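You operate a simulated robot arm through the tools that you are given. There is no shell and no other tool. Be economical: measure what you need, move in short steps, check, and stop when the job is done.

You are at the controls of a simulated robot arm. One attempt, no reset.

JOB
Change the dip dish's water: drain it empty, then pump it up to the line.
Fine: jacket lamp out onto the lamp tray first; drain lever shut before you pump; spill nothing. Set down upright: jacket lamp.
Where things are to end (x, y in the base frame): jacket lamp within 35 mm of [460, -250].

It is judged by the outcome, as a careful person would: the job done as asked, and still so three seconds after it is handed in. It fails if anything else is knocked over, pushed out of place, dropped, spilled or broken.

ROBOT AND FRAMES
A 6-joint arm with a fingered hand on a trunk, on a base that drives. Base frame: it is fixed to the floor where the robot stands at the start and does not move with it; the origin is under the middle of the robot, x ahead of it, y to its left, z up. Readings come in mm, degrees, newtons and seconds.
With the tool pointing down near the work surface it reaches from about 260 to 500 mm from the robot's upright axis, wherever it stands. Its first joint turns from -166.0 to 166.0 degrees. Places, roughly: dip dish [500, -100, 900]; dish drain lever [700, -100, 900]; floor of the lamp tray [500, -300, 900]; water pump [700, -100, 1000]. Payload 2.3 kg.
The TCP is the grasp point between the finger pads, 22 mm short of the fingertips. In the tool frame z runs along the fingers and y along their closing line. Largest opening 112 mm; the body of the gripper starts 60 mm behind the TCP. The gripper is a hand of 3 fingers: y runs from the thumb to the fingers, the wrist lies at [0, 0, -218] in the tool frame, and closing takes about 1.5 s.
Orientation is that of the tool frame in the base frame, as a unit quaternion [w, x, y, z]. With the fingers straight down and closing along the base's y, the tool's x points along the base's -x, its y along +y and its z along -z.

CONTROLS
- The arm moves only by the tool move_arm. Its arguments are lists of equal length, an entry for each row: "delta_pos": the shift along the base's x, y, z in mm, a list of three; "dr": the turn, a rotation vector about the base's x, y, z in degrees, a list of three. In form: {"delta_pos": [[tx, ty, tz], ...], "dr": [[rx, ry, rz], ...]}. A call has 1 to 12 rows; each row is the pose to reach, as a shift and turn from the pose commanded when the call began. "fingers" is the opening in per cent of the stroke, from 0 (shut) to 100 (fully open), set as the call begins (left out, the last holds). Each row takes 0.2 s and may step no farther than 50 mm and 8.6 degrees from the row before; otherwise, or with a gripper value out of range, the whole call is refused. Where a pose cannot be reached the arm comes as near as it can. A force on the tool above 40 N (or 10 N above the force at the start of the call, whichever is more), or a blocked arm, ends the call early, and 0.2 s more pass. Each finger travels about 72 mm/s and halts on what it meets, pressing with about 32 N; the grip force reading is that of the motor and also rises with nothing between the fingers. The clock runs only during rows and for 0.2 s after the last one: add rows that repeat a pose to give the fingers time. The reply holds the time, the measured pose of the TCP, the force on the tool along the base axes, the opening and the grip force, in the units named above and with some noise, with the torque about the TCP (base axes, N m) and any sound that the robot's microphone picked up, and new pictures: "views" is both (left out), scene, wrist or none.
- Cameras (640 x 400 px; columns grow to the right, rows downward): "scene" is now at [21.6, 133.9, 1575.2]; the picture's right is [-0.04, -1.00, 0.00], its down [-0.73, 0.03, -0.68] and it looks along [0.68, -0.03, -0.73] (base axes); focal length 282 px, centre (320, 200). "wrist" rides on the gripper at [66, 3, -81] in the tool frame; the picture's right is [-0.05, 1.00, 0.00], its down [-0.77, -0.04, -0.64] and it looks along [-0.63, -0.03, 0.77] (tool axes); focal length 275 px, centre (320, 200). There is no depth. A picture from a camera that has moved, and an enlarged one, comes with that camera's place and axes in the base frame and with its lens.
- slide_trunk(by): slides the trunk up (or, below 0, down) by that many mm; the arm and the scene camera ride with it, the base frame stays. It gives what a move gives, with no picture.
- steer(legs): drives the robot by 1 to 6 legs, each [ahead, left, turn to the left] in mm, mm and degrees, along the robot's own axes; the way and the turn of a leg run together, so that a leg with both is an arc; at most 1500 mm and 180 degrees a leg. The arm and the cameras ride along, it lands a little off, and it stops where it bumps. It gives what a move gives, and a new picture of the scene camera.
- curl_fingers(finger1, finger2, thumb_bend): sets how far each is bent, from 0 (flat) to 1 (curled in); at 0.3 the hand is open as for a grip, at 0.7 the pads meet at the TCP. One left out holds its place. A second passes; each finger stops where it meets its share of the squeeze, and holds until it gets a number again. A gripper value or a shape takes the hand back. It gives what a move gives, with no picture; readings hold the bend of each and the force on the fingers (four entries, about 0 where the hand has none), thumb and palm.
- hand_shape(shape): the hand has 3 fingers and takes this shape, open, in about a second: jaw (thumb against the fingers, like two jaws); tri (thumb and two fingers); tip (a fingertip pinch); poke (one finger out to press); point (the index stretched); flat (the hand flat); cup (the hand cupped); fist (a fist). The gripper value then closes the fingers along that shape, each until it touches; the sizes above hold for jaw. It gives what a move gives, with no picture.
- aim_head(pan, tilt): turns the head with the scene camera to pan (to the left, within 155 degrees either way) and tilt (down, from -29 to 69), counted from straight ahead of the robot. It gives what a move gives, and a new picture of the scene camera.
- enlarge(camera, box): a new picture of the part [left, top, right, bottom] of that camera's present view, enlarged. No time passes.
- job_done(): hands the job in; it is judged then, once.

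Go step by step. Nothing tells you exact positions but the pictures and the camera data: compare them with the known pose of the tool, close in by small moves and look again before you grip or let go. The budget is 120 turns and 260 pictures, counting those below and the enlarged ones. Unless the task says otherwise, let go and move clear before handing in, and close with one line.

The tools are called after "Emit:" as name(argument=value, ...) on one line, values as JSON. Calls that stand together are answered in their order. move_arm: Moves the arm, as the interface text tells. Its arguments: {"type":"object","properties":{"delta_pos":{"type":"array","items":{"type":"array","items":{"type":"number"}}},"dr":{"type":"array","items":{"type":"array","items":{"type":"number"}}},"fingers":{"type":"number"},"views":{"type":"string","enum":["both","scene","wrist","none"]}},"required":["delta_pos","dr"]} The other tools are called the same way: slide_trunk (by) slides the trunk up or down; hand_shape (shape) gives the hand a shape; curl_fingers (finger1, finger2, thumb_bend) moves the fingers one by one; steer (legs) drives the base; aim_head (pan, tilt) turns the head that bears the scene camera; enlarge (camera, box) takes an enlarged picture of a part of a camera's view; job_done () hands the job in.

At the start:

```text
time_s: 0.0
eef_pos: [259.3, -41.5, 1234.3]
tool_rot: [0.002, 0.0, 1.0, 0.0]
wrist_force: [0.0, -0.6, 0.9]
moment: [0.01, -0.01, 0.03]
finger_gap: 111.8
grasp_force: 0.2
shape: jaw
bend: [0.3, 0.3, 0.3]
finger forces: [0.0, 0.0, 0.1, 0.1, 0.0, 0.1]
trunk travel left (down, up): [-500.0, 90.0]
robot x, y, heading: [2.7, -0.5, -0.1]
head pan, tilt: [-2.6, 47.3]
```

scene: 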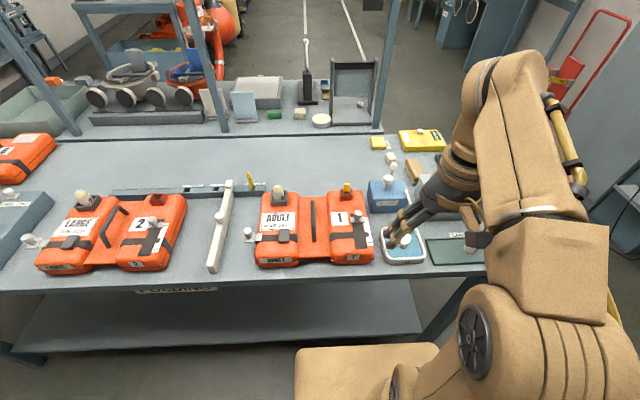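
wrist: 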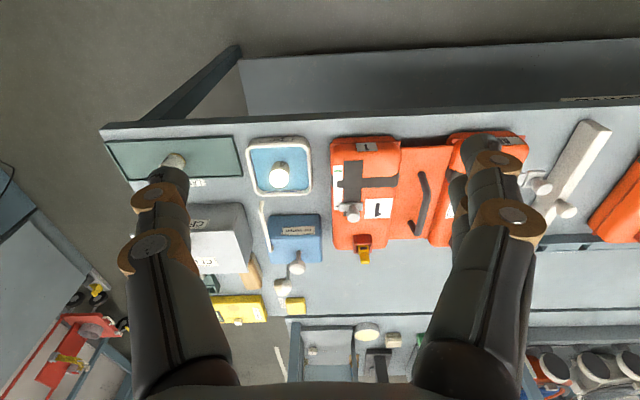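

The dish (white-rimmed, water inside) with a white lamp in it is at right of the vests, the green lamp tray beside it. I'll take a closer look at these.

Emit:
enlarge(camera="wrist", box=[100, 120, 340, 330])

Emit:
enlarge(camera="scene", box=[340, 120, 500, 280])

```text
1.90 times, centred on (220, 225) of wrist
camera zoom: at [193.8, -37.7, 1314.2], right [0.05, 1.0, 0.0], down [0.77, -0.04, 0.64], along [0.64, -0.03, -0.77], focal length 524 px, centre (510, 152)
```

zoom: 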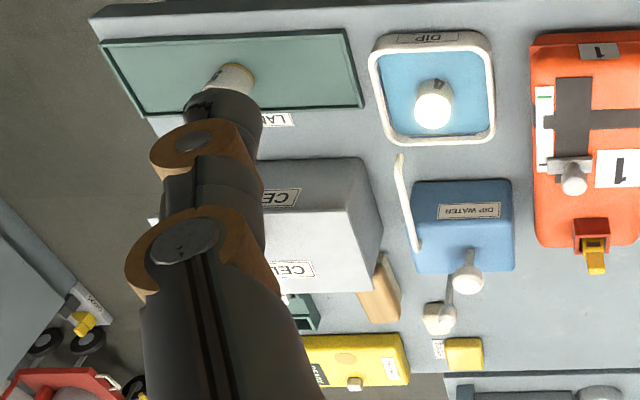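

```text
2.50 times, centred on (420, 200) of scene
camera zoom: at [21.6, 133.9, 1575.2], right [-0.04, -1.0, 0.0], down [-0.73, 0.03, -0.68], along [0.68, -0.03, -0.73], focal length 704 px, centre (70, 200)
```

zoom: 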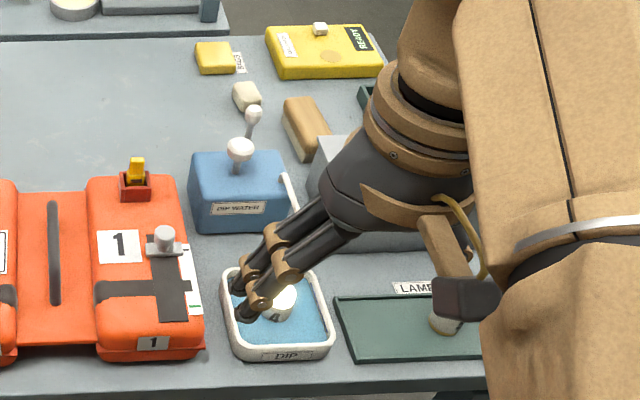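

The lamp in the dish is near (440,-115), and something already stands on the lamp tray. I'll move the arm aside for an unobstructed look.

Emit:
move_arm(delta_pos=[[0, 50, 0], [0, 100, 0], [0, 150, 0], [0, 200, 0], [0, 250, 0]], dr=[[0, 0, 0], [0, 0, 0], [0, 0, 0], [0, 0, 0], [0, 0, 0]])

```text
time_s: 1.2
eef_pos: [261.6, 209.3, 1234.8]
tool_rot: [0.0, 0.001, 1.0, 0.0]
wrist_force: [0.2, -0.5, 0.0]
moment: [-0.04, -0.03, -0.03]
finger_gap: 111.8
grasp_force: 0.2
shape: jaw
bend: [0.3, 0.3, 0.3]
finger forces: [0.1, 0.0, 0.0, 0.0, 0.1, 0.1]
trunk travel left (down, up): [-500.0, 90.0]
robot x, y, heading: [-2.2, -0.4, -0.0]
head pan, tilt: [-2.6, 47.3]
camera scene: at [21.9, 135.7, 1575.0], right [-0.04, -1.0, 0.0], down [-0.73, 0.03, -0.68], along [0.68, -0.03, -0.73], focal length 282 px, centre (320, 200)
camera wrist: at [193.9, 214.0, 1315.1], right [0.05, 1.0, 0.0], down [0.77, -0.04, 0.64], along [0.64, -0.03, -0.77], focal length 275 px, centre (320, 200)
```

scene: 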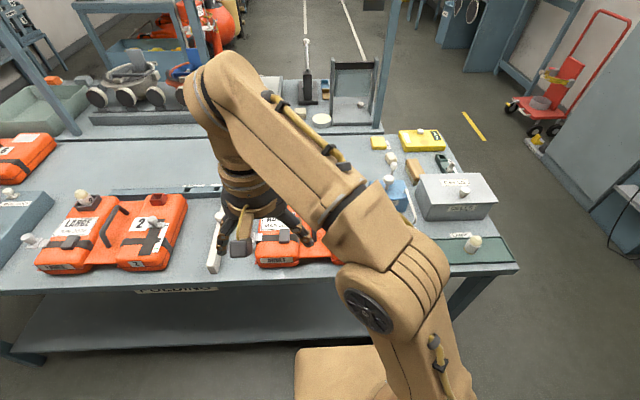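
wrist: 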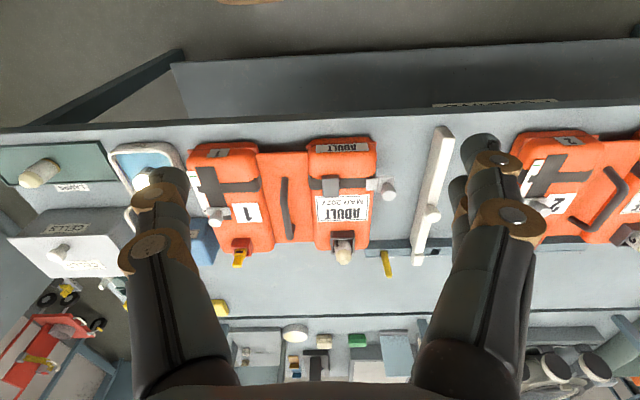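

That hides the dish; I'll swing to the other side instead.

Emit:
move_arm(delta_pos=[[0, -50, 0], [0, -100, 0], [0, -150, 0], [0, -200, 0], [0, -250, 0], [0, -300, 0], [0, -350, 0], [0, -400, 0], [0, -450, 0], [0, -500, 0], [0, -550, 0]], dr=[[0, 0, 0], [0, 0, 0], [0, 0, 0], [0, 0, 0], [0, 0, 0], [0, 0, 0], [0, 0, 0], [0, 0, 0], [0, 0, 0], [0, 0, 0], [0, 0, 0]])

```text
time_s: 3.6
eef_pos: [277.7, -244.4, 1155.5]
tool_rot: [0.002, 0.003, 1.0, -0.003]
wrist_force: [0.2, -0.3, -0.3]
moment: [0.0, -0.01, 0.0]
finger_gap: 111.9
grasp_force: 0.1
shape: jaw
bend: [0.3, 0.3, 0.3]
finger forces: [0.0, 0.0, 0.0, 0.0, 0.0, 0.0]
out of reach, approached as far as the arm can: row 8, 9, 10, 11
trunk travel left (down, up): [-500.0, 90.0]
robot x, y, heading: [1.9, -1.6, 0.0]
head pan, tilt: [-2.6, 47.3]
camera scene: at [21.6, 133.5, 1575.3], right [-0.04, -1.0, 0.0], down [-0.73, 0.03, -0.68], along [0.68, -0.03, -0.73], focal length 282 px, centre (320, 200)
camera wrist: at [210.0, -237.7, 1236.5], right [0.05, 1.0, -0.01], down [0.77, -0.04, 0.64], along [0.64, -0.04, -0.77], focal length 275 px, centre (320, 200)
```

scene: 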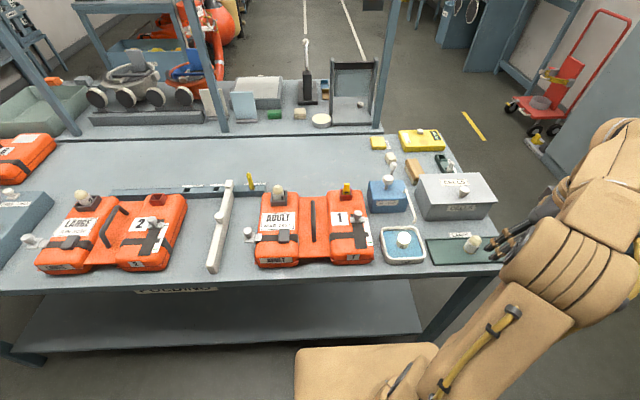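
wrist: 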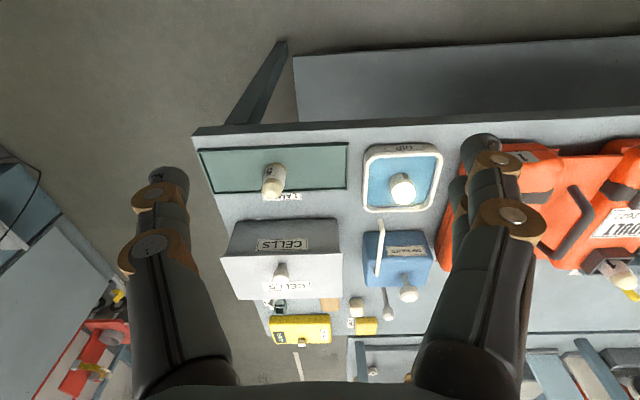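

Emit:
enlarge(camera="scene", box=[355, 120, 515, 280])

Emit:
enlarge(camera="wrist", box=[190, 130, 450, 350])

Emit:
enlarge(camera="scene", box=[365, 165, 445, 270])

```text
2.50 times, centred on (435, 200) of scene
camera zoom: at [21.6, 133.5, 1575.3], right [-0.04, -1.0, 0.0], down [-0.73, 0.03, -0.68], along [0.68, -0.03, -0.73], focal length 704 px, centre (32, 200)
```

zoom: 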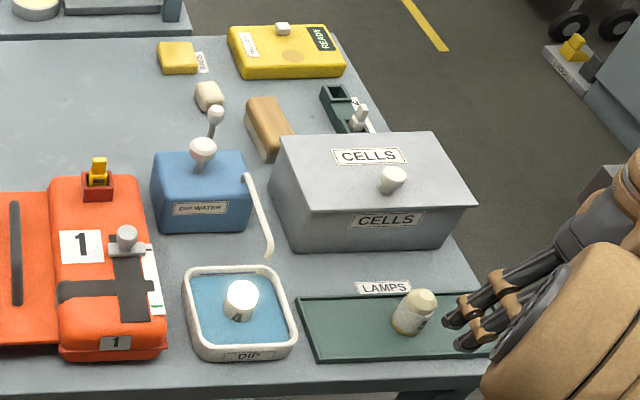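

```text
1.82 times, centred on (320, 240) of wrist
camera zoom: at [210.0, -237.7, 1236.5], right [0.05, 1.0, -0.01], down [0.77, -0.04, 0.64], along [0.64, -0.04, -0.77], focal length 500 px, centre (320, 127)
```

zoom: 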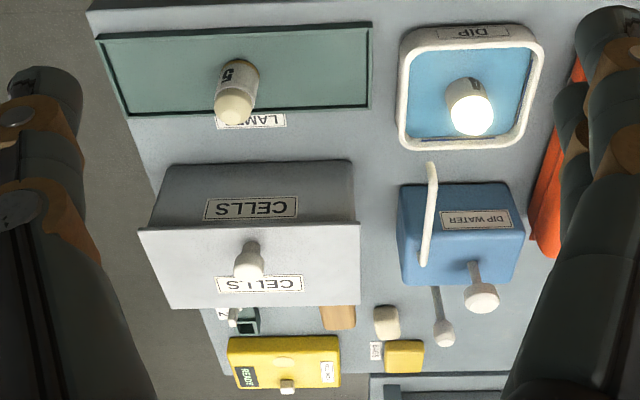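

```text
3.81 times, centred on (405, 218) of scene
camera zoom: at [21.6, 133.5, 1575.3], right [-0.04, -1.0, 0.0], down [-0.73, 0.03, -0.68], along [0.68, -0.03, -0.73], focal length 1073 px, centre (-4, 133)
```

zoom: 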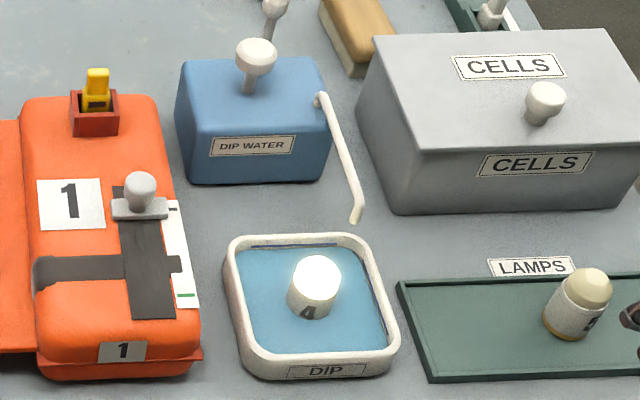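

Lamp 4 (lit) stands in the dish at about (478,-129); lamp 5 is already on the tray around (464,-326); the pump knob is on the blue box near (704,-110), and the lever stands behind it. I'll check the clearance between the base and the table before driving closer.

Emit:
aim_head(pan=-20, tilt=69)

```text
time_s: 4.5
eef_pos: [276.4, -242.9, 1156.5]
tool_rot: [0.001, 0.004, 1.0, -0.004]
wrist_force: [-0.3, 0.6, -0.4]
moment: [0.0, 0.01, -0.02]
finger_gap: 111.8
grasp_force: 0.1
shape: jaw
bend: [0.3, 0.3, 0.3]
finger forces: [0.0, 0.0, 0.1, 0.0, 0.1, 0.1]
trunk travel left (down, up): [-500.0, 90.0]
robot x, y, heading: [3.1, -0.3, -0.2]
head pan, tilt: [-20.0, 68.8]
camera scene: at [-5.1, 118.2, 1549.6], right [-0.34, -0.94, 0.0], down [-0.88, 0.32, -0.36], along [0.34, -0.12, -0.93], focal length 282 px, centre (320, 200)
```

scene: 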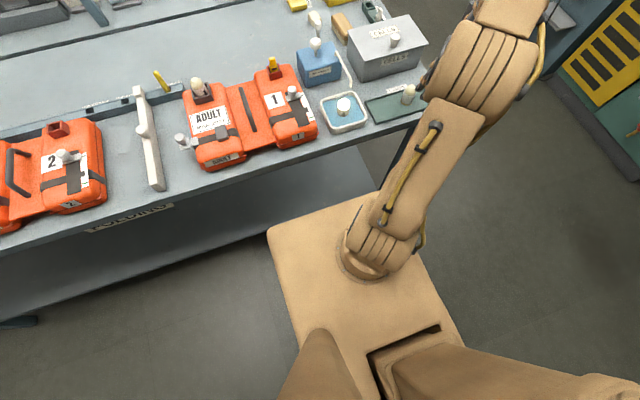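

The lamp and dish are at the edge of reach, so I'll edge the base forward a bit and see.

Emit:
steer(legs=[[80, 0, 0]])

```text
time_s: 5.5
eef_pos: [355.7, -242.2, 1155.7]
tool_rot: [0.001, 0.003, 1.0, -0.003]
wrist_force: [1.1, -0.3, -0.1]
moment: [0.01, -0.01, 0.02]
finger_gap: 112.2
grasp_force: 0.0
shape: jaw
bend: [0.3, 0.3, 0.3]
finger forces: [0.0, 0.0, 0.1, 0.0, 0.0, 0.0]
trunk travel left (down, up): [-500.0, 90.0]
robot x, y, heading: [74.2, 1.4, 0.1]
head pan, tilt: [-20.0, 68.8]
camera scene: at [74.8, 118.3, 1549.6], right [-0.34, -0.94, 0.0], down [-0.88, 0.32, -0.36], along [0.34, -0.12, -0.93], focal length 282 px, centre (320, 200)
```

scene: 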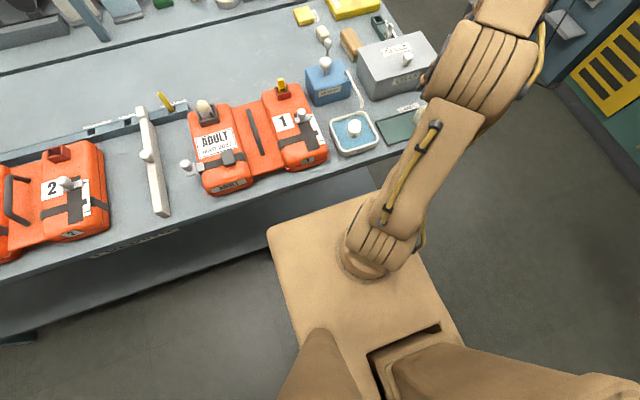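

Base is at x≈77 with no bump. Now I'll bring the hand above the lamp for a closer look, and aim the head at the dish.

Emit:
aim_head(pan=-25, tilt=52)

Emit:
move_arm(delta_pos=[[30, 28, -20], [60, 56, -40], [90, 85, -60], [110, 113, -85], [110, 113, -85]], dr=[[0, 0, 0], [0, 0, 0], [0, 0, 0], [0, 0, 0], [0, 0, 0]], fingers=60)

```text
time_s: 6.3
eef_pos: [356.4, -243.0, 1155.7]
tool_rot: [0.001, 0.002, 1.0, -0.004]
wrist_force: [0.0, 0.3, 0.2]
moment: [-0.02, -0.01, -0.03]
finger_gap: 111.9
grasp_force: 0.0
shape: jaw
bend: [0.3, 0.3, 0.3]
finger forces: [0.0, 0.0, 0.0, 0.1, 0.0, 0.0]
trunk travel left (down, up): [-500.0, 90.0]
robot x, y, heading: [75.0, -1.1, -0.3]
head pan, tilt: [-25.0, 52.0]
camera scene: at [89.0, 105.8, 1568.8], right [-0.42, -0.91, 0.0], down [-0.71, 0.33, -0.62], along [0.56, -0.26, -0.79], focal length 282 px, centre (320, 200)
```

scene: 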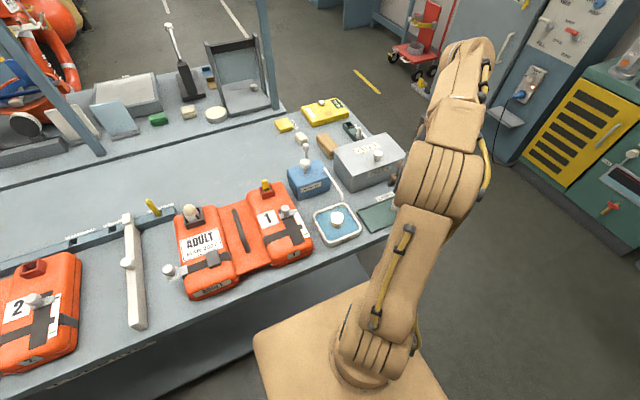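

```text
time_s: 7.5
eef_pos: [467.2, -130.0, 1073.1]
tool_rot: [0.0, 0.002, 1.0, -0.004]
wrist_force: [-0.1, -0.6, -0.2]
moment: [0.01, 0.03, 0.0]
finger_gap: 67.6
grasp_force: 0.0
shape: jaw
bend: [0.71, 0.71, 0.71]
finger forces: [0.1, 0.0, 0.0, 0.0, 0.1, 0.0]
trunk travel left (down, up): [-500.0, 90.0]
robot x, y, heading: [76.6, -1.6, -0.1]
head pan, tilt: [-25.0, 52.0]
camera scene: at [88.8, 105.5, 1568.9], right [-0.42, -0.91, 0.0], down [-0.71, 0.33, -0.62], along [0.56, -0.26, -0.79], focal length 282 px, centre (320, 200)
camera wrist: at [401.6, -124.2, 1153.1], right [0.05, 1.0, -0.01], down [0.77, -0.04, 0.64], along [0.64, -0.04, -0.77], focal length 275 px, centre (320, 200)
```

scene: 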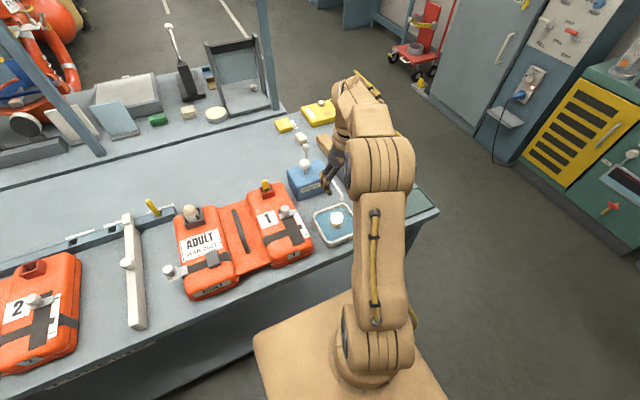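
wrist: 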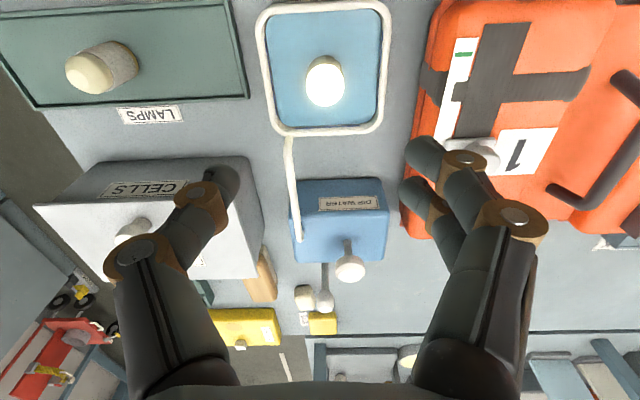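

Lamp top is near (480,-126,900), and the fingers straddle it along y. I'll lower part way and look again.

Emit:
move_arm(delta_pos=[[6, 2, -40], [13, 4, -80], [13, 4, -110], [13, 4, -110]], dr=[[0, 0, 0], [0, 0, 0], [0, 0, 0], [0, 0, 0]], fingers=53)

```text
time_s: 8.5
eef_pos: [477.5, -127.3, 961.7]
tool_rot: [0.001, 0.002, 1.0, -0.004]
wrist_force: [0.0, 0.4, 0.4]
moment: [0.0, -0.01, 0.02]
finger_gap: 59.9
grasp_force: 0.1
shape: jaw
bend: [0.72, 0.72, 0.7]
finger forces: [0.0, 0.1, 0.0, 0.1, 0.1, 0.1]
trunk travel left (down, up): [-500.0, 90.0]
robot x, y, heading: [76.4, 1.6, 0.0]
head pan, tilt: [-25.0, 52.0]
camera scene: at [89.1, 105.8, 1568.9], right [-0.42, -0.91, 0.0], down [-0.71, 0.33, -0.62], along [0.56, -0.26, -0.79], focal length 282 px, centre (320, 200)
camera wrist: at [410.5, -121.2, 1042.3], right [0.05, 1.0, -0.01], down [0.77, -0.04, 0.64], along [0.64, -0.04, -0.77], focal length 275 px, centre (320, 200)
```

scene: 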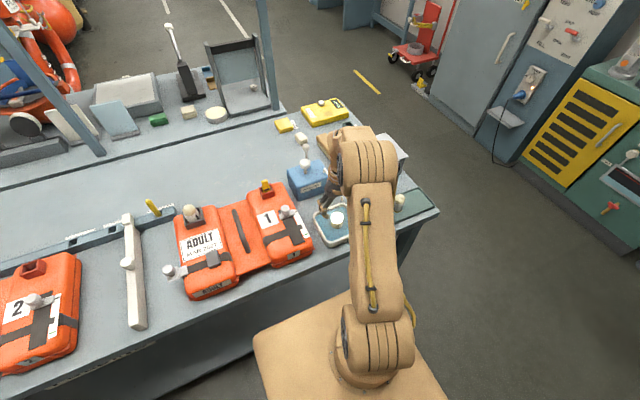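
wrist: 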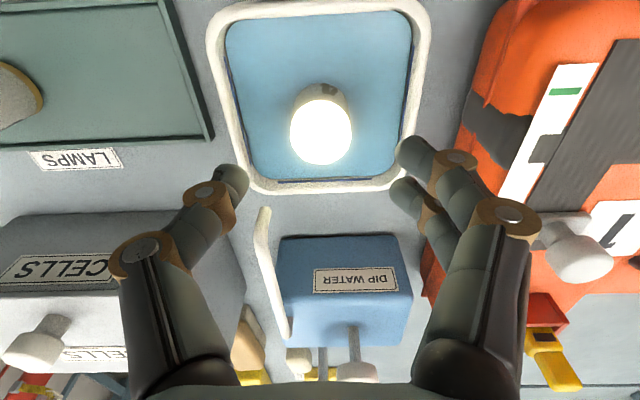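

The lamp top is now placed at about (482,-126,888), with the finger gap centred on it. I'll lower to just around its head and look again.

Emit:
move_arm(delta_pos=[[2, 1, -30], [4, 1, -60], [4, 1, -70], [4, 1, -70]], dr=[[0, 0, 0], [0, 0, 0], [0, 0, 0], [0, 0, 0]])

Emit:
enlarge(camera="scene", box=[280, 150, 440, 250])

```text
time_s: 9.5
eef_pos: [480.9, -127.9, 892.2]
tool_rot: [0.002, 0.002, 1.0, -0.003]
wrist_force: [-0.1, 0.1, -0.5]
moment: [-0.02, -0.02, 0.02]
finger_gap: 59.8
grasp_force: 0.2
shape: jaw
bend: [0.72, 0.72, 0.7]
finger forces: [0.0, 0.1, 0.0, 0.0, 0.0, 0.1]
trunk travel left (down, up): [-500.0, 90.0]
robot x, y, heading: [80.5, -1.2, 0.0]
head pan, tilt: [-25.0, 52.0]
camera scene: at [89.2, 105.8, 1568.9], right [-0.42, -0.91, 0.0], down [-0.71, 0.33, -0.62], along [0.56, -0.26, -0.79], focal length 282 px, centre (320, 200)
camera wrist: at [415.3, -120.5, 972.7], right [0.05, 1.0, -0.01], down [0.77, -0.04, 0.64], along [0.64, -0.04, -0.77], focal length 275 px, centre (320, 200)
```

scene: 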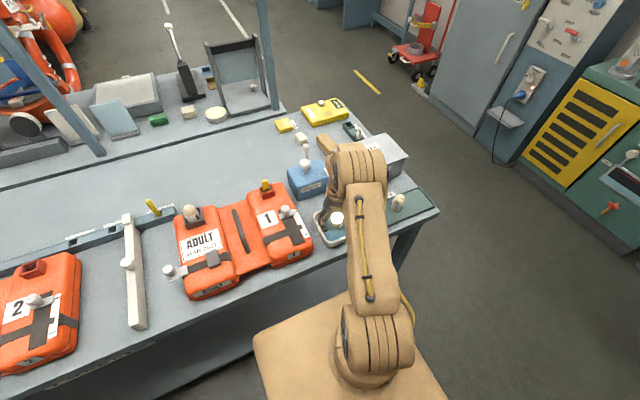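
wrist: 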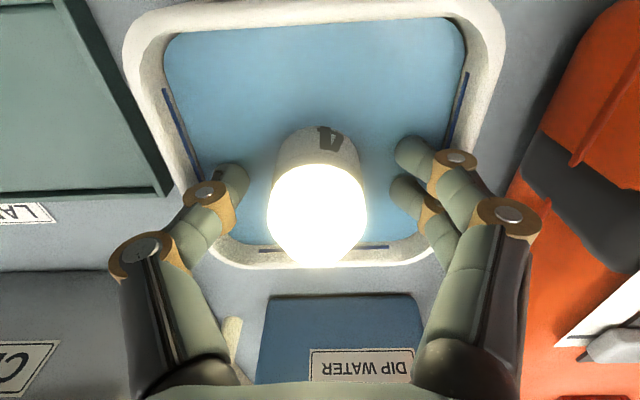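

```text
4.00 times, centred on (360, 200) of scene
camera zoom: at [89.2, 105.8, 1568.9], right [-0.42, -0.91, 0.0], down [-0.71, 0.33, -0.62], along [0.56, -0.26, -0.79], focal length 1127 px, centre (160, 200)
```

zoom: 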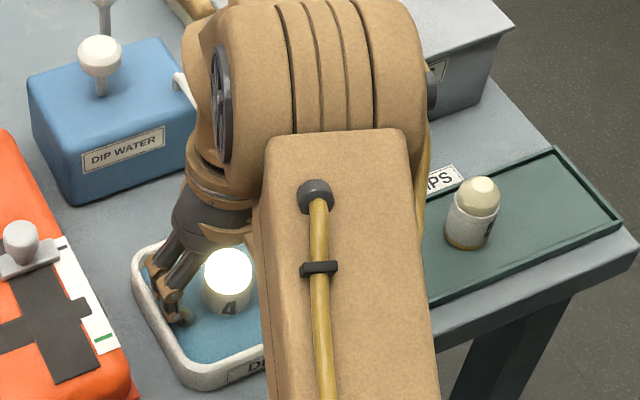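

The fingers straddle the lamp's head, top about z≈900. I'll lower 10 mm and close gently.

Emit:
move_arm(delta_pos=[[1, 1, -10], [1, 1, -10]], dr=[[0, 0, 0], [0, 0, 0]], views="none")

Emit:
move_arm(delta_pos=[[0, 0, 0], [0, 0, 0], [0, 0, 0], [0, 0, 0], [0, 0, 0], [0, 0, 0]], dr=[[0, 0, 0], [0, 0, 0], [0, 0, 0], [0, 0, 0], [0, 0, 0], [0, 0, 0]], fingers=25, views="wrist")

```text
time_s: 10.1
eef_pos: [483.1, -126.0, 879.8]
tool_rot: [0.002, 0.002, 1.0, -0.003]
wrist_force: [-0.3, -6.9, 3.8]
moment: [0.22, 0.03, 0.0]
finger_gap: 56.2
grasp_force: 0.2
shape: jaw
bend: [0.73, 0.73, 0.7]
finger forces: [3.6, 3.5, 0.1, 0.1, 0.0, 0.1]
trunk travel left (down, up): [-500.0, 90.0]
robot x, y, heading: [82.0, -2.8, 0.0]
head pan, tilt: [-25.0, 52.0]
```

```text
time_s: 11.5
eef_pos: [482.5, -125.5, 880.7]
tool_rot: [0.001, 0.003, 1.0, -0.003]
wrist_force: [-0.3, -1.0, -0.2]
moment: [0.0, 0.0, -0.01]
finger_gap: 22.9
grasp_force: 32.1
shape: jaw
bend: [0.73, 0.73, 0.7]
finger forces: [15.7, 12.3, 0.0, 0.0, 27.7, 0.0]
trunk travel left (down, up): [-500.0, 90.0]
robot x, y, heading: [83.2, -0.2, 0.0]
head pan, tilt: [-25.0, 52.0]
camera wrist: at [417.0, -119.0, 961.1], right [0.05, 1.0, -0.01], down [0.77, -0.04, 0.64], along [0.64, -0.04, -0.77], focal length 275 px, centre (320, 200)
```

wrist: 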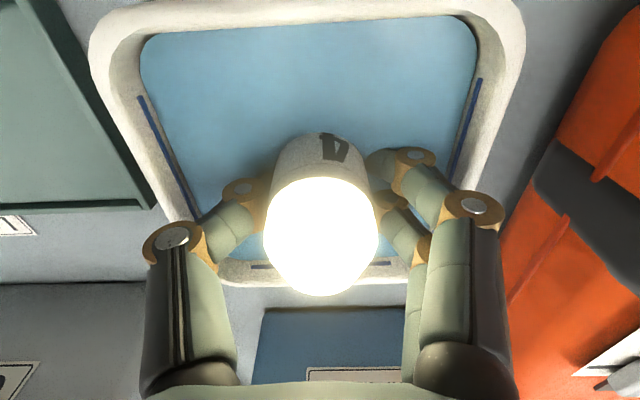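

The lamp is gripped with about 30 N. I'll lift it straight up and check.

Emit:
move_arm(delta_pos=[[0, 0, 15], [0, 0, 40], [0, 0, 80], [0, 0, 110], [0, 0, 110]], dr=[[0, 0, 0], [0, 0, 0], [0, 0, 0], [0, 0, 0], [0, 0, 0]])

Emit:
enlarge(camera="scene", box=[280, 120, 440, 250])

```text
time_s: 12.7
eef_pos: [484.8, -122.8, 989.8]
tool_rot: [0.001, 0.002, 1.0, -0.004]
wrist_force: [0.5, 0.2, -0.4]
moment: [-0.02, 0.0, 0.0]
finger_gap: 23.2
grasp_force: 32.1
shape: jaw
bend: [0.73, 0.73, 0.7]
finger forces: [16.3, 13.6, 0.1, 0.1, 27.6, 0.0]
trunk travel left (down, up): [-500.0, 90.0]
robot x, y, heading: [80.0, 1.5, 0.0]
head pan, tilt: [-25.0, 52.0]
camera scene: at [89.5, 105.7, 1568.9], right [-0.42, -0.91, 0.0], down [-0.71, 0.33, -0.62], along [0.56, -0.26, -0.79], focal length 282 px, centre (320, 200)
camera wrist: at [418.2, -117.3, 1070.2], right [0.05, 1.0, -0.01], down [0.77, -0.04, 0.64], along [0.64, -0.04, -0.77], focal length 275 px, centre (320, 200)
```

scene: 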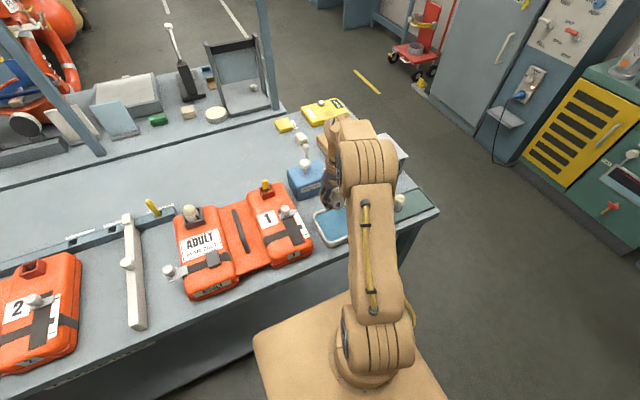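
wrist: 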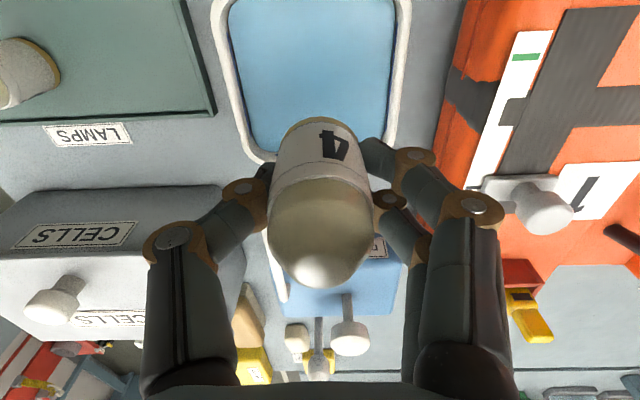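

```text
3.08 times, centred on (360, 185) of scene
camera zoom: at [89.5, 105.7, 1568.9], right [-0.42, -0.91, 0.0], down [-0.71, 0.33, -0.62], along [0.56, -0.26, -0.79], focal length 867 px, centre (197, 246)
```

zoom: 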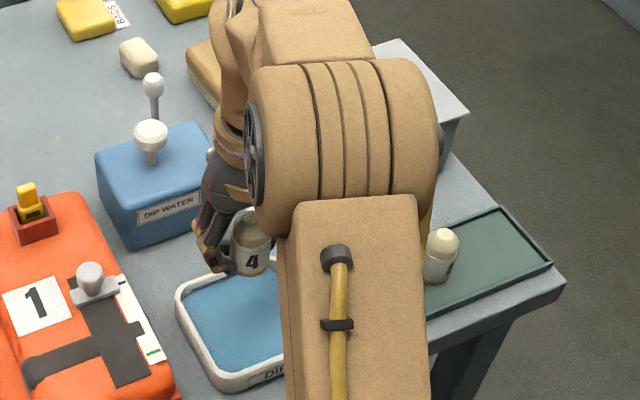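

Lamp 4 is out of the water, upright and gone dark. Carrying it over the tray now.

Emit:
move_arm(delta_pos=[[-5, -30, 10], [-10, -60, 10], [-15, -90, 10], [-23, -118, 10], [-23, -118, 10]], dr=[[0, 0, 0], [0, 0, 0], [0, 0, 0], [0, 0, 0], [0, 0, 0]])

Emit:
enlarge(camera="scene", box=[280, 120, 440, 250])

```text
time_s: 13.9
eef_pos: [458.9, -237.9, 1000.2]
tool_rot: [0.0, 0.003, 1.0, -0.004]
wrist_force: [0.3, 0.3, -1.7]
moment: [-0.03, -0.06, -0.04]
finger_gap: 22.5
grasp_force: 32.5
shape: jaw
bend: [0.73, 0.73, 0.7]
finger forces: [16.4, 13.4, 0.0, 0.0, 27.7, 0.0]
trunk travel left (down, up): [-500.0, 90.0]
robot x, y, heading: [78.2, -0.0, -0.2]
head pan, tilt: [-25.0, 52.0]
camera scene: at [89.4, 106.1, 1568.8], right [-0.42, -0.91, 0.0], down [-0.71, 0.33, -0.62], along [0.56, -0.26, -0.79], focal length 282 px, centre (320, 200)
camera wrist: at [392.8, -232.6, 1081.5], right [0.05, 1.0, -0.01], down [0.77, -0.04, 0.64], along [0.64, -0.04, -0.77], focal length 275 px, centre (320, 200)
```

scene: 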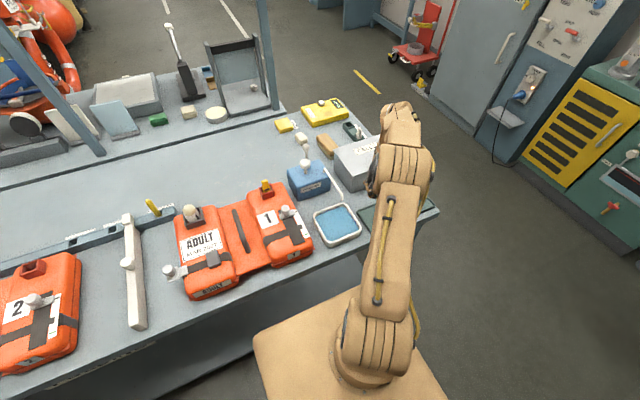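
wrist: 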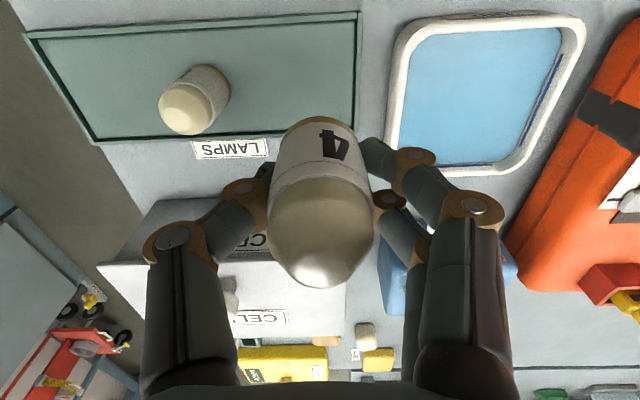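

```text
3.08 times, centred on (360, 185) of scene
camera zoom: at [89.4, 106.1, 1568.8], right [-0.42, -0.91, 0.0], down [-0.71, 0.33, -0.62], along [0.56, -0.26, -0.79], focal length 867 px, centre (197, 246)
```

zoom: 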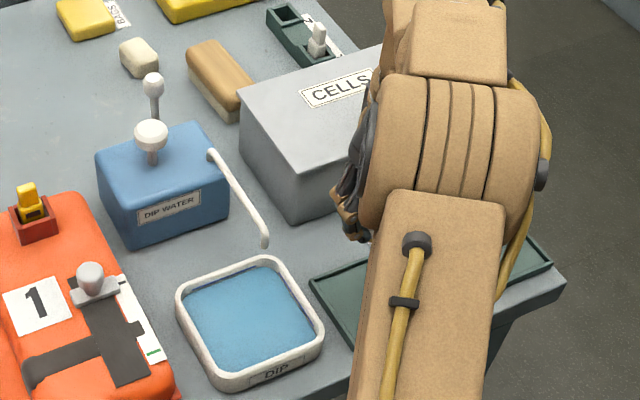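

Tray floor is clear at (460,-242), with lamp 5 standing 80 mm off. I'll lower toward the tray.

Emit:
move_arm(delta_pos=[[1, -4, -40], [1, -4, -80], [1, -4, -108], [1, -4, -108]], dr=[[0, 0, 0], [0, 0, 0], [0, 0, 0], [0, 0, 0]])

Emit:
enlarge(camera="wrist", box=[180, 0, 420, 150])

```text
time_s: 14.9
eef_pos: [462.5, -242.0, 892.6]
tool_rot: [0.001, 0.002, 1.0, -0.003]
wrist_force: [-0.3, -0.4, -0.6]
moment: [0.0, 0.0, -0.03]
finger_gap: 22.5
grasp_force: 31.5
shape: jaw
bend: [0.73, 0.73, 0.7]
finger forces: [16.8, 13.4, 0.0, 0.1, 27.6, 0.0]
trunk travel left (down, up): [-500.0, 90.0]
robot x, y, heading: [85.2, -0.8, 0.2]
head pan, tilt: [-25.0, 52.0]
camera scene: at [89.1, 105.8, 1568.9], right [-0.42, -0.91, 0.0], down [-0.71, 0.33, -0.62], along [0.56, -0.26, -0.79], focal length 282 px, centre (320, 200)
camera wrist: at [395.5, -236.0, 973.3], right [0.05, 1.0, -0.01], down [0.77, -0.04, 0.64], along [0.64, -0.04, -0.77], focal length 275 px, centre (320, 200)
```

scene: 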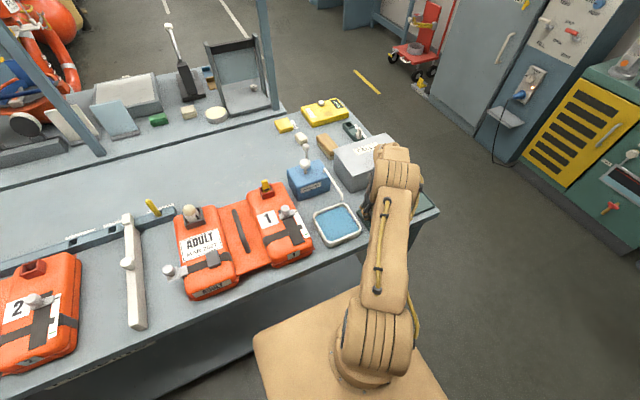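
wrist: 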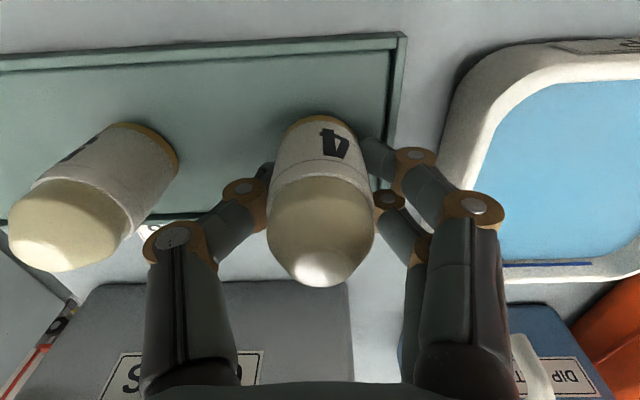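

```text
2.67 times, centred on (300, 75) of wrist
camera zoom: at [395.5, -236.0, 973.3], right [0.05, 1.0, -0.01], down [0.77, -0.04, 0.64], along [0.64, -0.04, -0.77], focal length 734 px, centre (373, 533)
```

zoom: 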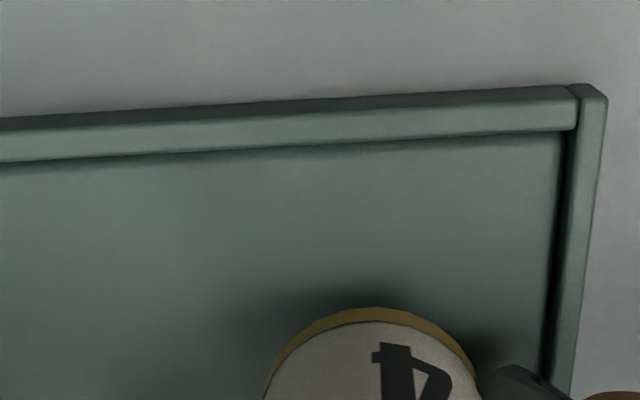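

A shadow gap of several millimetres remains below the lamp. I'll lower in small steps and watch the force.

Emit:
move_arm(delta_pos=[[0, 0, -6], [0, 0, -6]], dr=[[0, 0, 0], [0, 0, 0]], views="none")

Emit:
move_arm(delta_pos=[[0, 0, -3], [0, 0, -3]], dr=[[0, 0, 0], [0, 0, 0]], views="wrist")

```text
time_s: 15.5
eef_pos: [462.5, -243.3, 887.6]
tool_rot: [0.0, 0.003, 1.0, -0.003]
wrist_force: [0.2, 0.5, -0.7]
moment: [0.0, -0.02, 0.01]
finger_gap: 22.6
grasp_force: 32.4
shape: jaw
bend: [0.73, 0.73, 0.7]
finger forces: [16.8, 13.4, 0.0, 0.0, 27.6, 0.0]
trunk travel left (down, up): [-500.0, 90.0]
robot x, y, heading: [81.4, 3.3, 0.0]
head pan, tilt: [-25.0, 52.0]
```

```text
time_s: 16.1
eef_pos: [461.0, -243.8, 882.9]
tool_rot: [0.001, 0.003, 1.0, -0.003]
wrist_force: [-0.1, -0.1, -1.2]
moment: [0.02, -0.01, 0.0]
finger_gap: 22.3
grasp_force: 31.8
shape: jaw
bend: [0.73, 0.73, 0.7]
finger forces: [16.8, 13.4, 0.0, 0.0, 27.7, 0.1]
trunk travel left (down, up): [-500.0, 90.0]
robot x, y, heading: [78.7, -3.3, -0.2]
head pan, tilt: [-25.0, 52.0]
camera wrist: at [394.5, -237.4, 964.3], right [0.05, 1.0, -0.01], down [0.77, -0.04, 0.64], along [0.64, -0.04, -0.77], focal length 275 px, centre (320, 200)
```

wrist: 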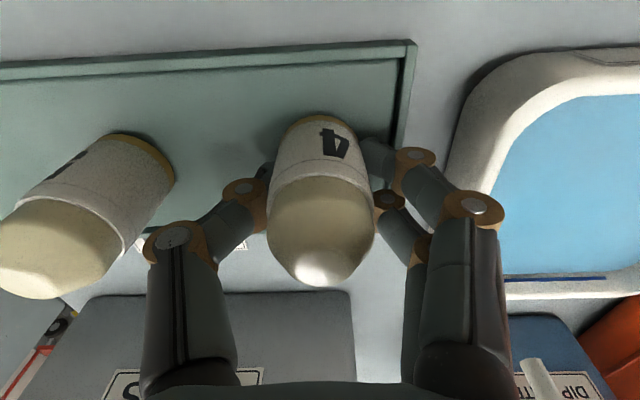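

Emit:
move_arm(delta_pos=[[0, 0, -3], [0, 0, -3]], dr=[[0, 0, 0], [0, 0, 0]], views="none")

Emit:
move_arm(delta_pos=[[0, 0, -2], [0, 0, -2]], dr=[[0, 0, 0], [0, 0, 0]], views="wrist")

```text
time_s: 16.7
eef_pos: [462.2, -243.6, 882.0]
tool_rot: [0.002, 0.003, 1.0, -0.003]
wrist_force: [0.2, -1.4, 7.5]
moment: [0.04, 0.03, -0.02]
finger_gap: 22.8
grasp_force: 32.4
shape: jaw
bend: [0.74, 0.73, 0.7]
finger forces: [17.7, 14.8, 0.0, 0.0, 29.8, 0.0]
trunk travel left (down, up): [-500.0, 90.0]
robot x, y, heading: [76.6, 4.1, -0.2]
head pan, tilt: [-25.0, 52.0]
```

```text
time_s: 17.3
eef_pos: [461.3, -243.6, 880.4]
tool_rot: [0.002, 0.003, 1.0, -0.005]
wrist_force: [5.1, 0.4, 19.0]
moment: [0.11, -0.07, -0.04]
finger_gap: 23.1
grasp_force: 32.1
shape: jaw
bend: [0.74, 0.73, 0.71]
finger forces: [20.0, 18.4, 0.0, 0.0, 32.0, 0.1]
trunk travel left (down, up): [-500.0, 90.0]
robot x, y, heading: [75.6, 2.7, 0.1]
head pan, tilt: [-25.0, 52.0]
camera wrist: at [394.7, -237.5, 960.9], right [0.05, 1.0, -0.01], down [0.77, -0.03, 0.64], along [0.64, -0.04, -0.77], focal length 275 px, centre (320, 200)
```

wrist: 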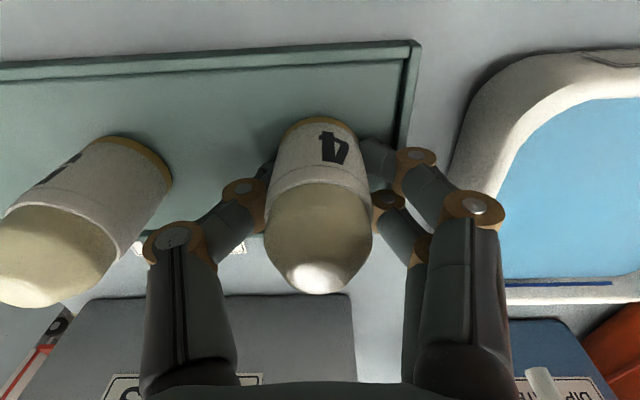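

The lamp is on the tray floor. I'll ease off the push and open slightly.

Emit:
move_arm(delta_pos=[[0, 0, 2], [0, 0, 2]], dr=[[0, 0, 0], [0, 0, 0]], views="none")

Emit:
move_arm(delta_pos=[[0, 0, 0], [0, 0, 0], [0, 0, 0], [0, 0, 0]], dr=[[0, 0, 0], [0, 0, 0], [0, 0, 0], [0, 0, 0]], fingers=42, views="wrist")

```text
time_s: 17.9
eef_pos: [460.8, -243.9, 880.0]
tool_rot: [0.001, 0.003, 1.0, -0.003]
wrist_force: [2.0, 1.7, 9.2]
moment: [0.13, -0.01, -0.04]
finger_gap: 23.0
grasp_force: 32.4
shape: jaw
bend: [0.74, 0.73, 0.71]
finger forces: [19.7, 16.9, 0.1, 0.0, 30.0, 0.0]
trunk travel left (down, up): [-500.0, 90.0]
robot x, y, heading: [78.6, -2.3, 0.0]
head pan, tilt: [-25.0, 52.0]
```

```text
time_s: 18.9
eef_pos: [461.5, -245.3, 880.4]
tool_rot: [0.0, 0.002, 1.0, -0.004]
wrist_force: [-0.1, -0.6, 1.6]
moment: [0.02, -0.01, 0.03]
finger_gap: 45.7
grasp_force: 0.0
shape: jaw
bend: [0.74, 0.74, 0.7]
finger forces: [1.1, 0.9, 0.0, 0.1, 0.1, 0.1]
trunk travel left (down, up): [-500.0, 90.0]
robot x, y, heading: [79.2, 0.6, 0.1]
head pan, tilt: [-25.0, 52.0]
camera wrist: at [394.8, -239.2, 961.3], right [0.05, 1.0, -0.01], down [0.77, -0.04, 0.64], along [0.64, -0.04, -0.77], focal length 275 px, centre (320, 200)
```

wrist: 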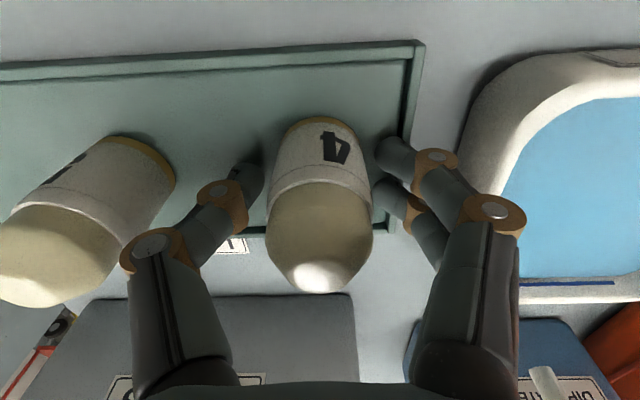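

The lamp stands free. Rising straight up.

Emit:
move_arm(delta_pos=[[0, 0, 15], [0, 0, 45], [0, 0, 90], [0, 0, 130], [0, 0, 130]], dr=[[0, 0, 0], [0, 0, 0], [0, 0, 0], [0, 0, 0], [0, 0, 0]])

```text
time_s: 20.1
eef_pos: [462.9, -243.4, 1009.2]
tool_rot: [0.0, 0.003, 1.0, -0.004]
wrist_force: [0.3, -0.3, -0.5]
moment: [0.0, -0.01, 0.0]
finger_gap: 46.7
grasp_force: 0.0
shape: jaw
bend: [0.73, 0.73, 0.7]
finger forces: [0.1, 0.0, 0.1, 0.0, 0.1, 0.0]
trunk travel left (down, up): [-500.0, 90.0]
robot x, y, heading: [77.5, 1.5, 0.3]
head pan, tilt: [-25.0, 52.0]
camera scene: at [89.3, 105.6, 1568.9], right [-0.42, -0.91, 0.0], down [-0.71, 0.33, -0.62], along [0.56, -0.26, -0.79], focal length 282 px, centre (320, 200)
camera wrist: at [395.4, -237.9, 1089.9], right [0.05, 1.0, -0.01], down [0.77, -0.04, 0.64], along [0.64, -0.04, -0.77], focal length 275 px, centre (320, 200)
```

scene: 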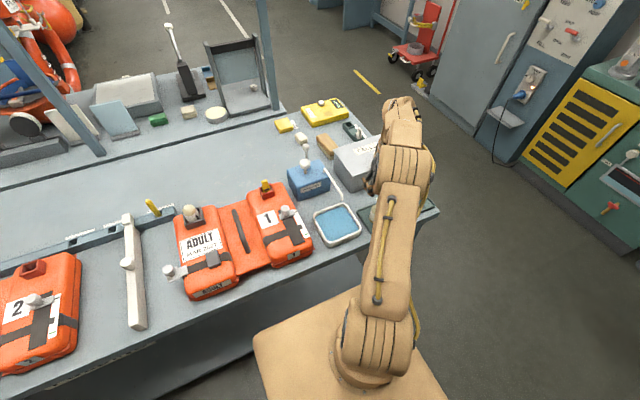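
wrist: 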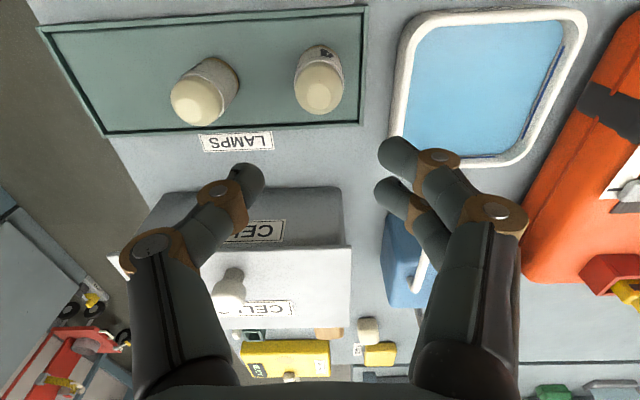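

Both lamps stand on the tray; lamp 4 at about (461,-244). Now I'll move over the dish for a close look at the pump and the drain lever.

Emit:
move_arm(delta_pos=[[25, 35, 20], [50, 70, 40], [75, 105, 60], [90, 140, 70], [90, 140, 70]], dr=[[0, 0, 0], [0, 0, 0], [0, 0, 0], [0, 0, 0], [0, 0, 0]])

Emit:
enlarge(camera="wrist", box=[240, 120, 440, 320])

Emit:
enlarge(camera="scene", box=[270, 110, 370, 210])

```text
time_s: 21.3
eef_pos: [547.6, -102.1, 1072.2]
tool_rot: [0.002, 0.003, 1.0, -0.002]
wrist_force: [0.5, -0.3, -0.4]
moment: [0.0, -0.03, -0.01]
finger_gap: 46.7
grasp_force: 0.0
shape: jaw
bend: [0.73, 0.73, 0.7]
finger forces: [0.0, 0.0, 0.0, 0.1, 0.1, 0.0]
out of reach, approached as far as the arm can: row 4, 5
trunk travel left (down, up): [-500.0, 90.0]
robot x, y, heading: [80.0, -1.3, -0.0]
head pan, tilt: [-25.0, 52.0]
camera scene: at [89.4, 104.9, 1568.9], right [-0.42, -0.91, 0.0], down [-0.71, 0.33, -0.62], along [0.56, -0.26, -0.79], focal length 282 px, centre (320, 200)
camera wrist: at [480.8, -95.7, 1152.0], right [0.05, 1.0, 0.0], down [0.77, -0.04, 0.64], along [0.64, -0.04, -0.77], focal length 275 px, centre (320, 200)
```

scene: 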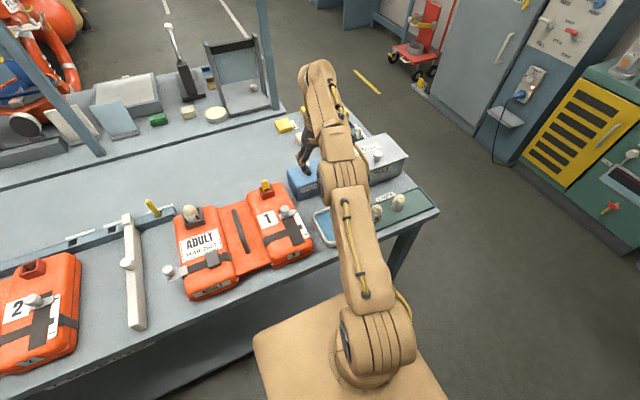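
wrist: 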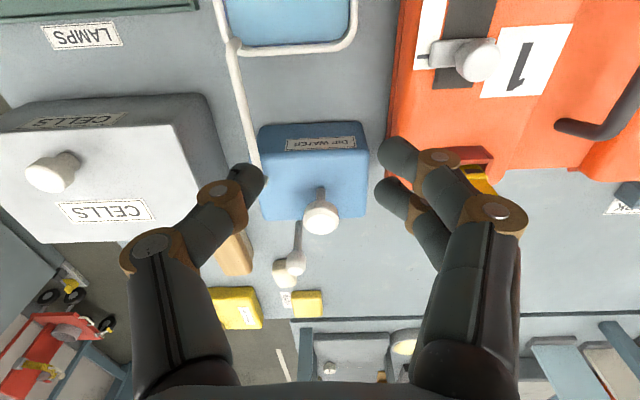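

```text
2.00 times, centred on (340, 220) of wrist
camera zoom: at [480.8, -95.7, 1152.0], right [0.05, 1.0, 0.0], down [0.77, -0.04, 0.64], along [0.64, -0.04, -0.77], focal length 551 px, centre (280, 160)
```

zoom: 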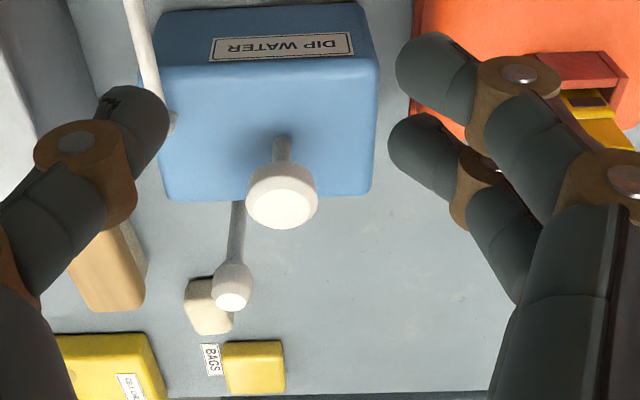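

```text
4.00 times, centred on (320, 160) of scene
camera zoom: at [89.4, 104.9, 1568.9], right [-0.42, -0.91, 0.0], down [-0.71, 0.33, -0.62], along [0.56, -0.26, -0.79], focal length 1127 px, centre (320, 360)
```

zoom: 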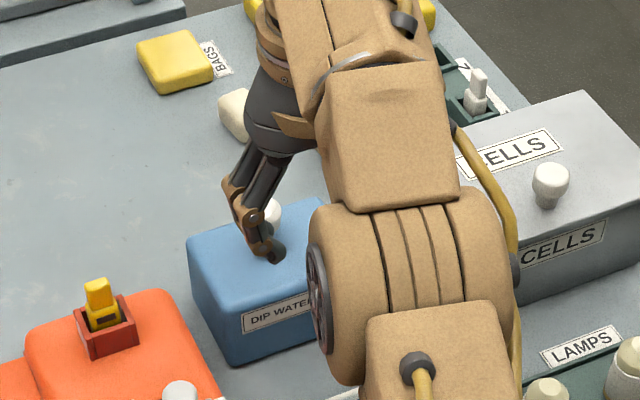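

The pump knob top is near (662,-105,963), and the drain lever's knob stands behind at about (722,-137,968), seemingly leaning back. I'll edge the base a little closer for reach and then view the lever from the side.

Emit:
steer(legs=[[50, 0, 0]])

```text
time_s: 22.2
eef_pos: [599.3, -102.0, 1071.9]
tool_rot: [0.002, 0.004, 1.0, -0.001]
wrist_force: [0.7, -0.1, -0.4]
moment: [-0.02, 0.04, 0.0]
finger_gap: 46.6
grasp_force: 0.2
shape: jaw
bend: [0.73, 0.73, 0.7]
finger forces: [0.1, 0.0, 0.0, 0.1, 0.1, 0.1]
trunk travel left (down, up): [-500.0, 90.0]
robot x, y, heading: [130.8, 2.3, -0.0]
head pan, tilt: [-25.0, 52.0]
camera scene: at [142.1, 105.8, 1568.9], right [-0.42, -0.91, 0.0], down [-0.71, 0.33, -0.61], along [0.56, -0.26, -0.79], focal length 282 px, centre (320, 200)
```

scene: 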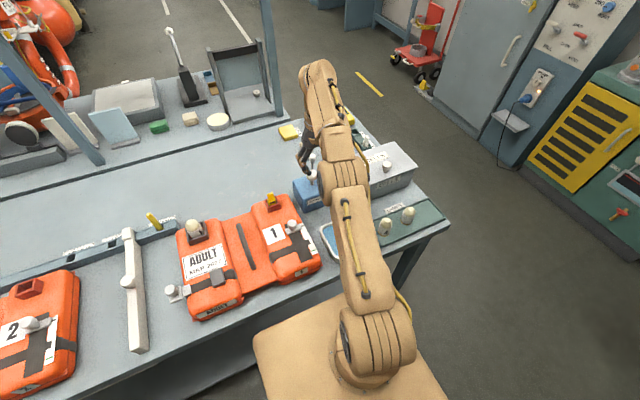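

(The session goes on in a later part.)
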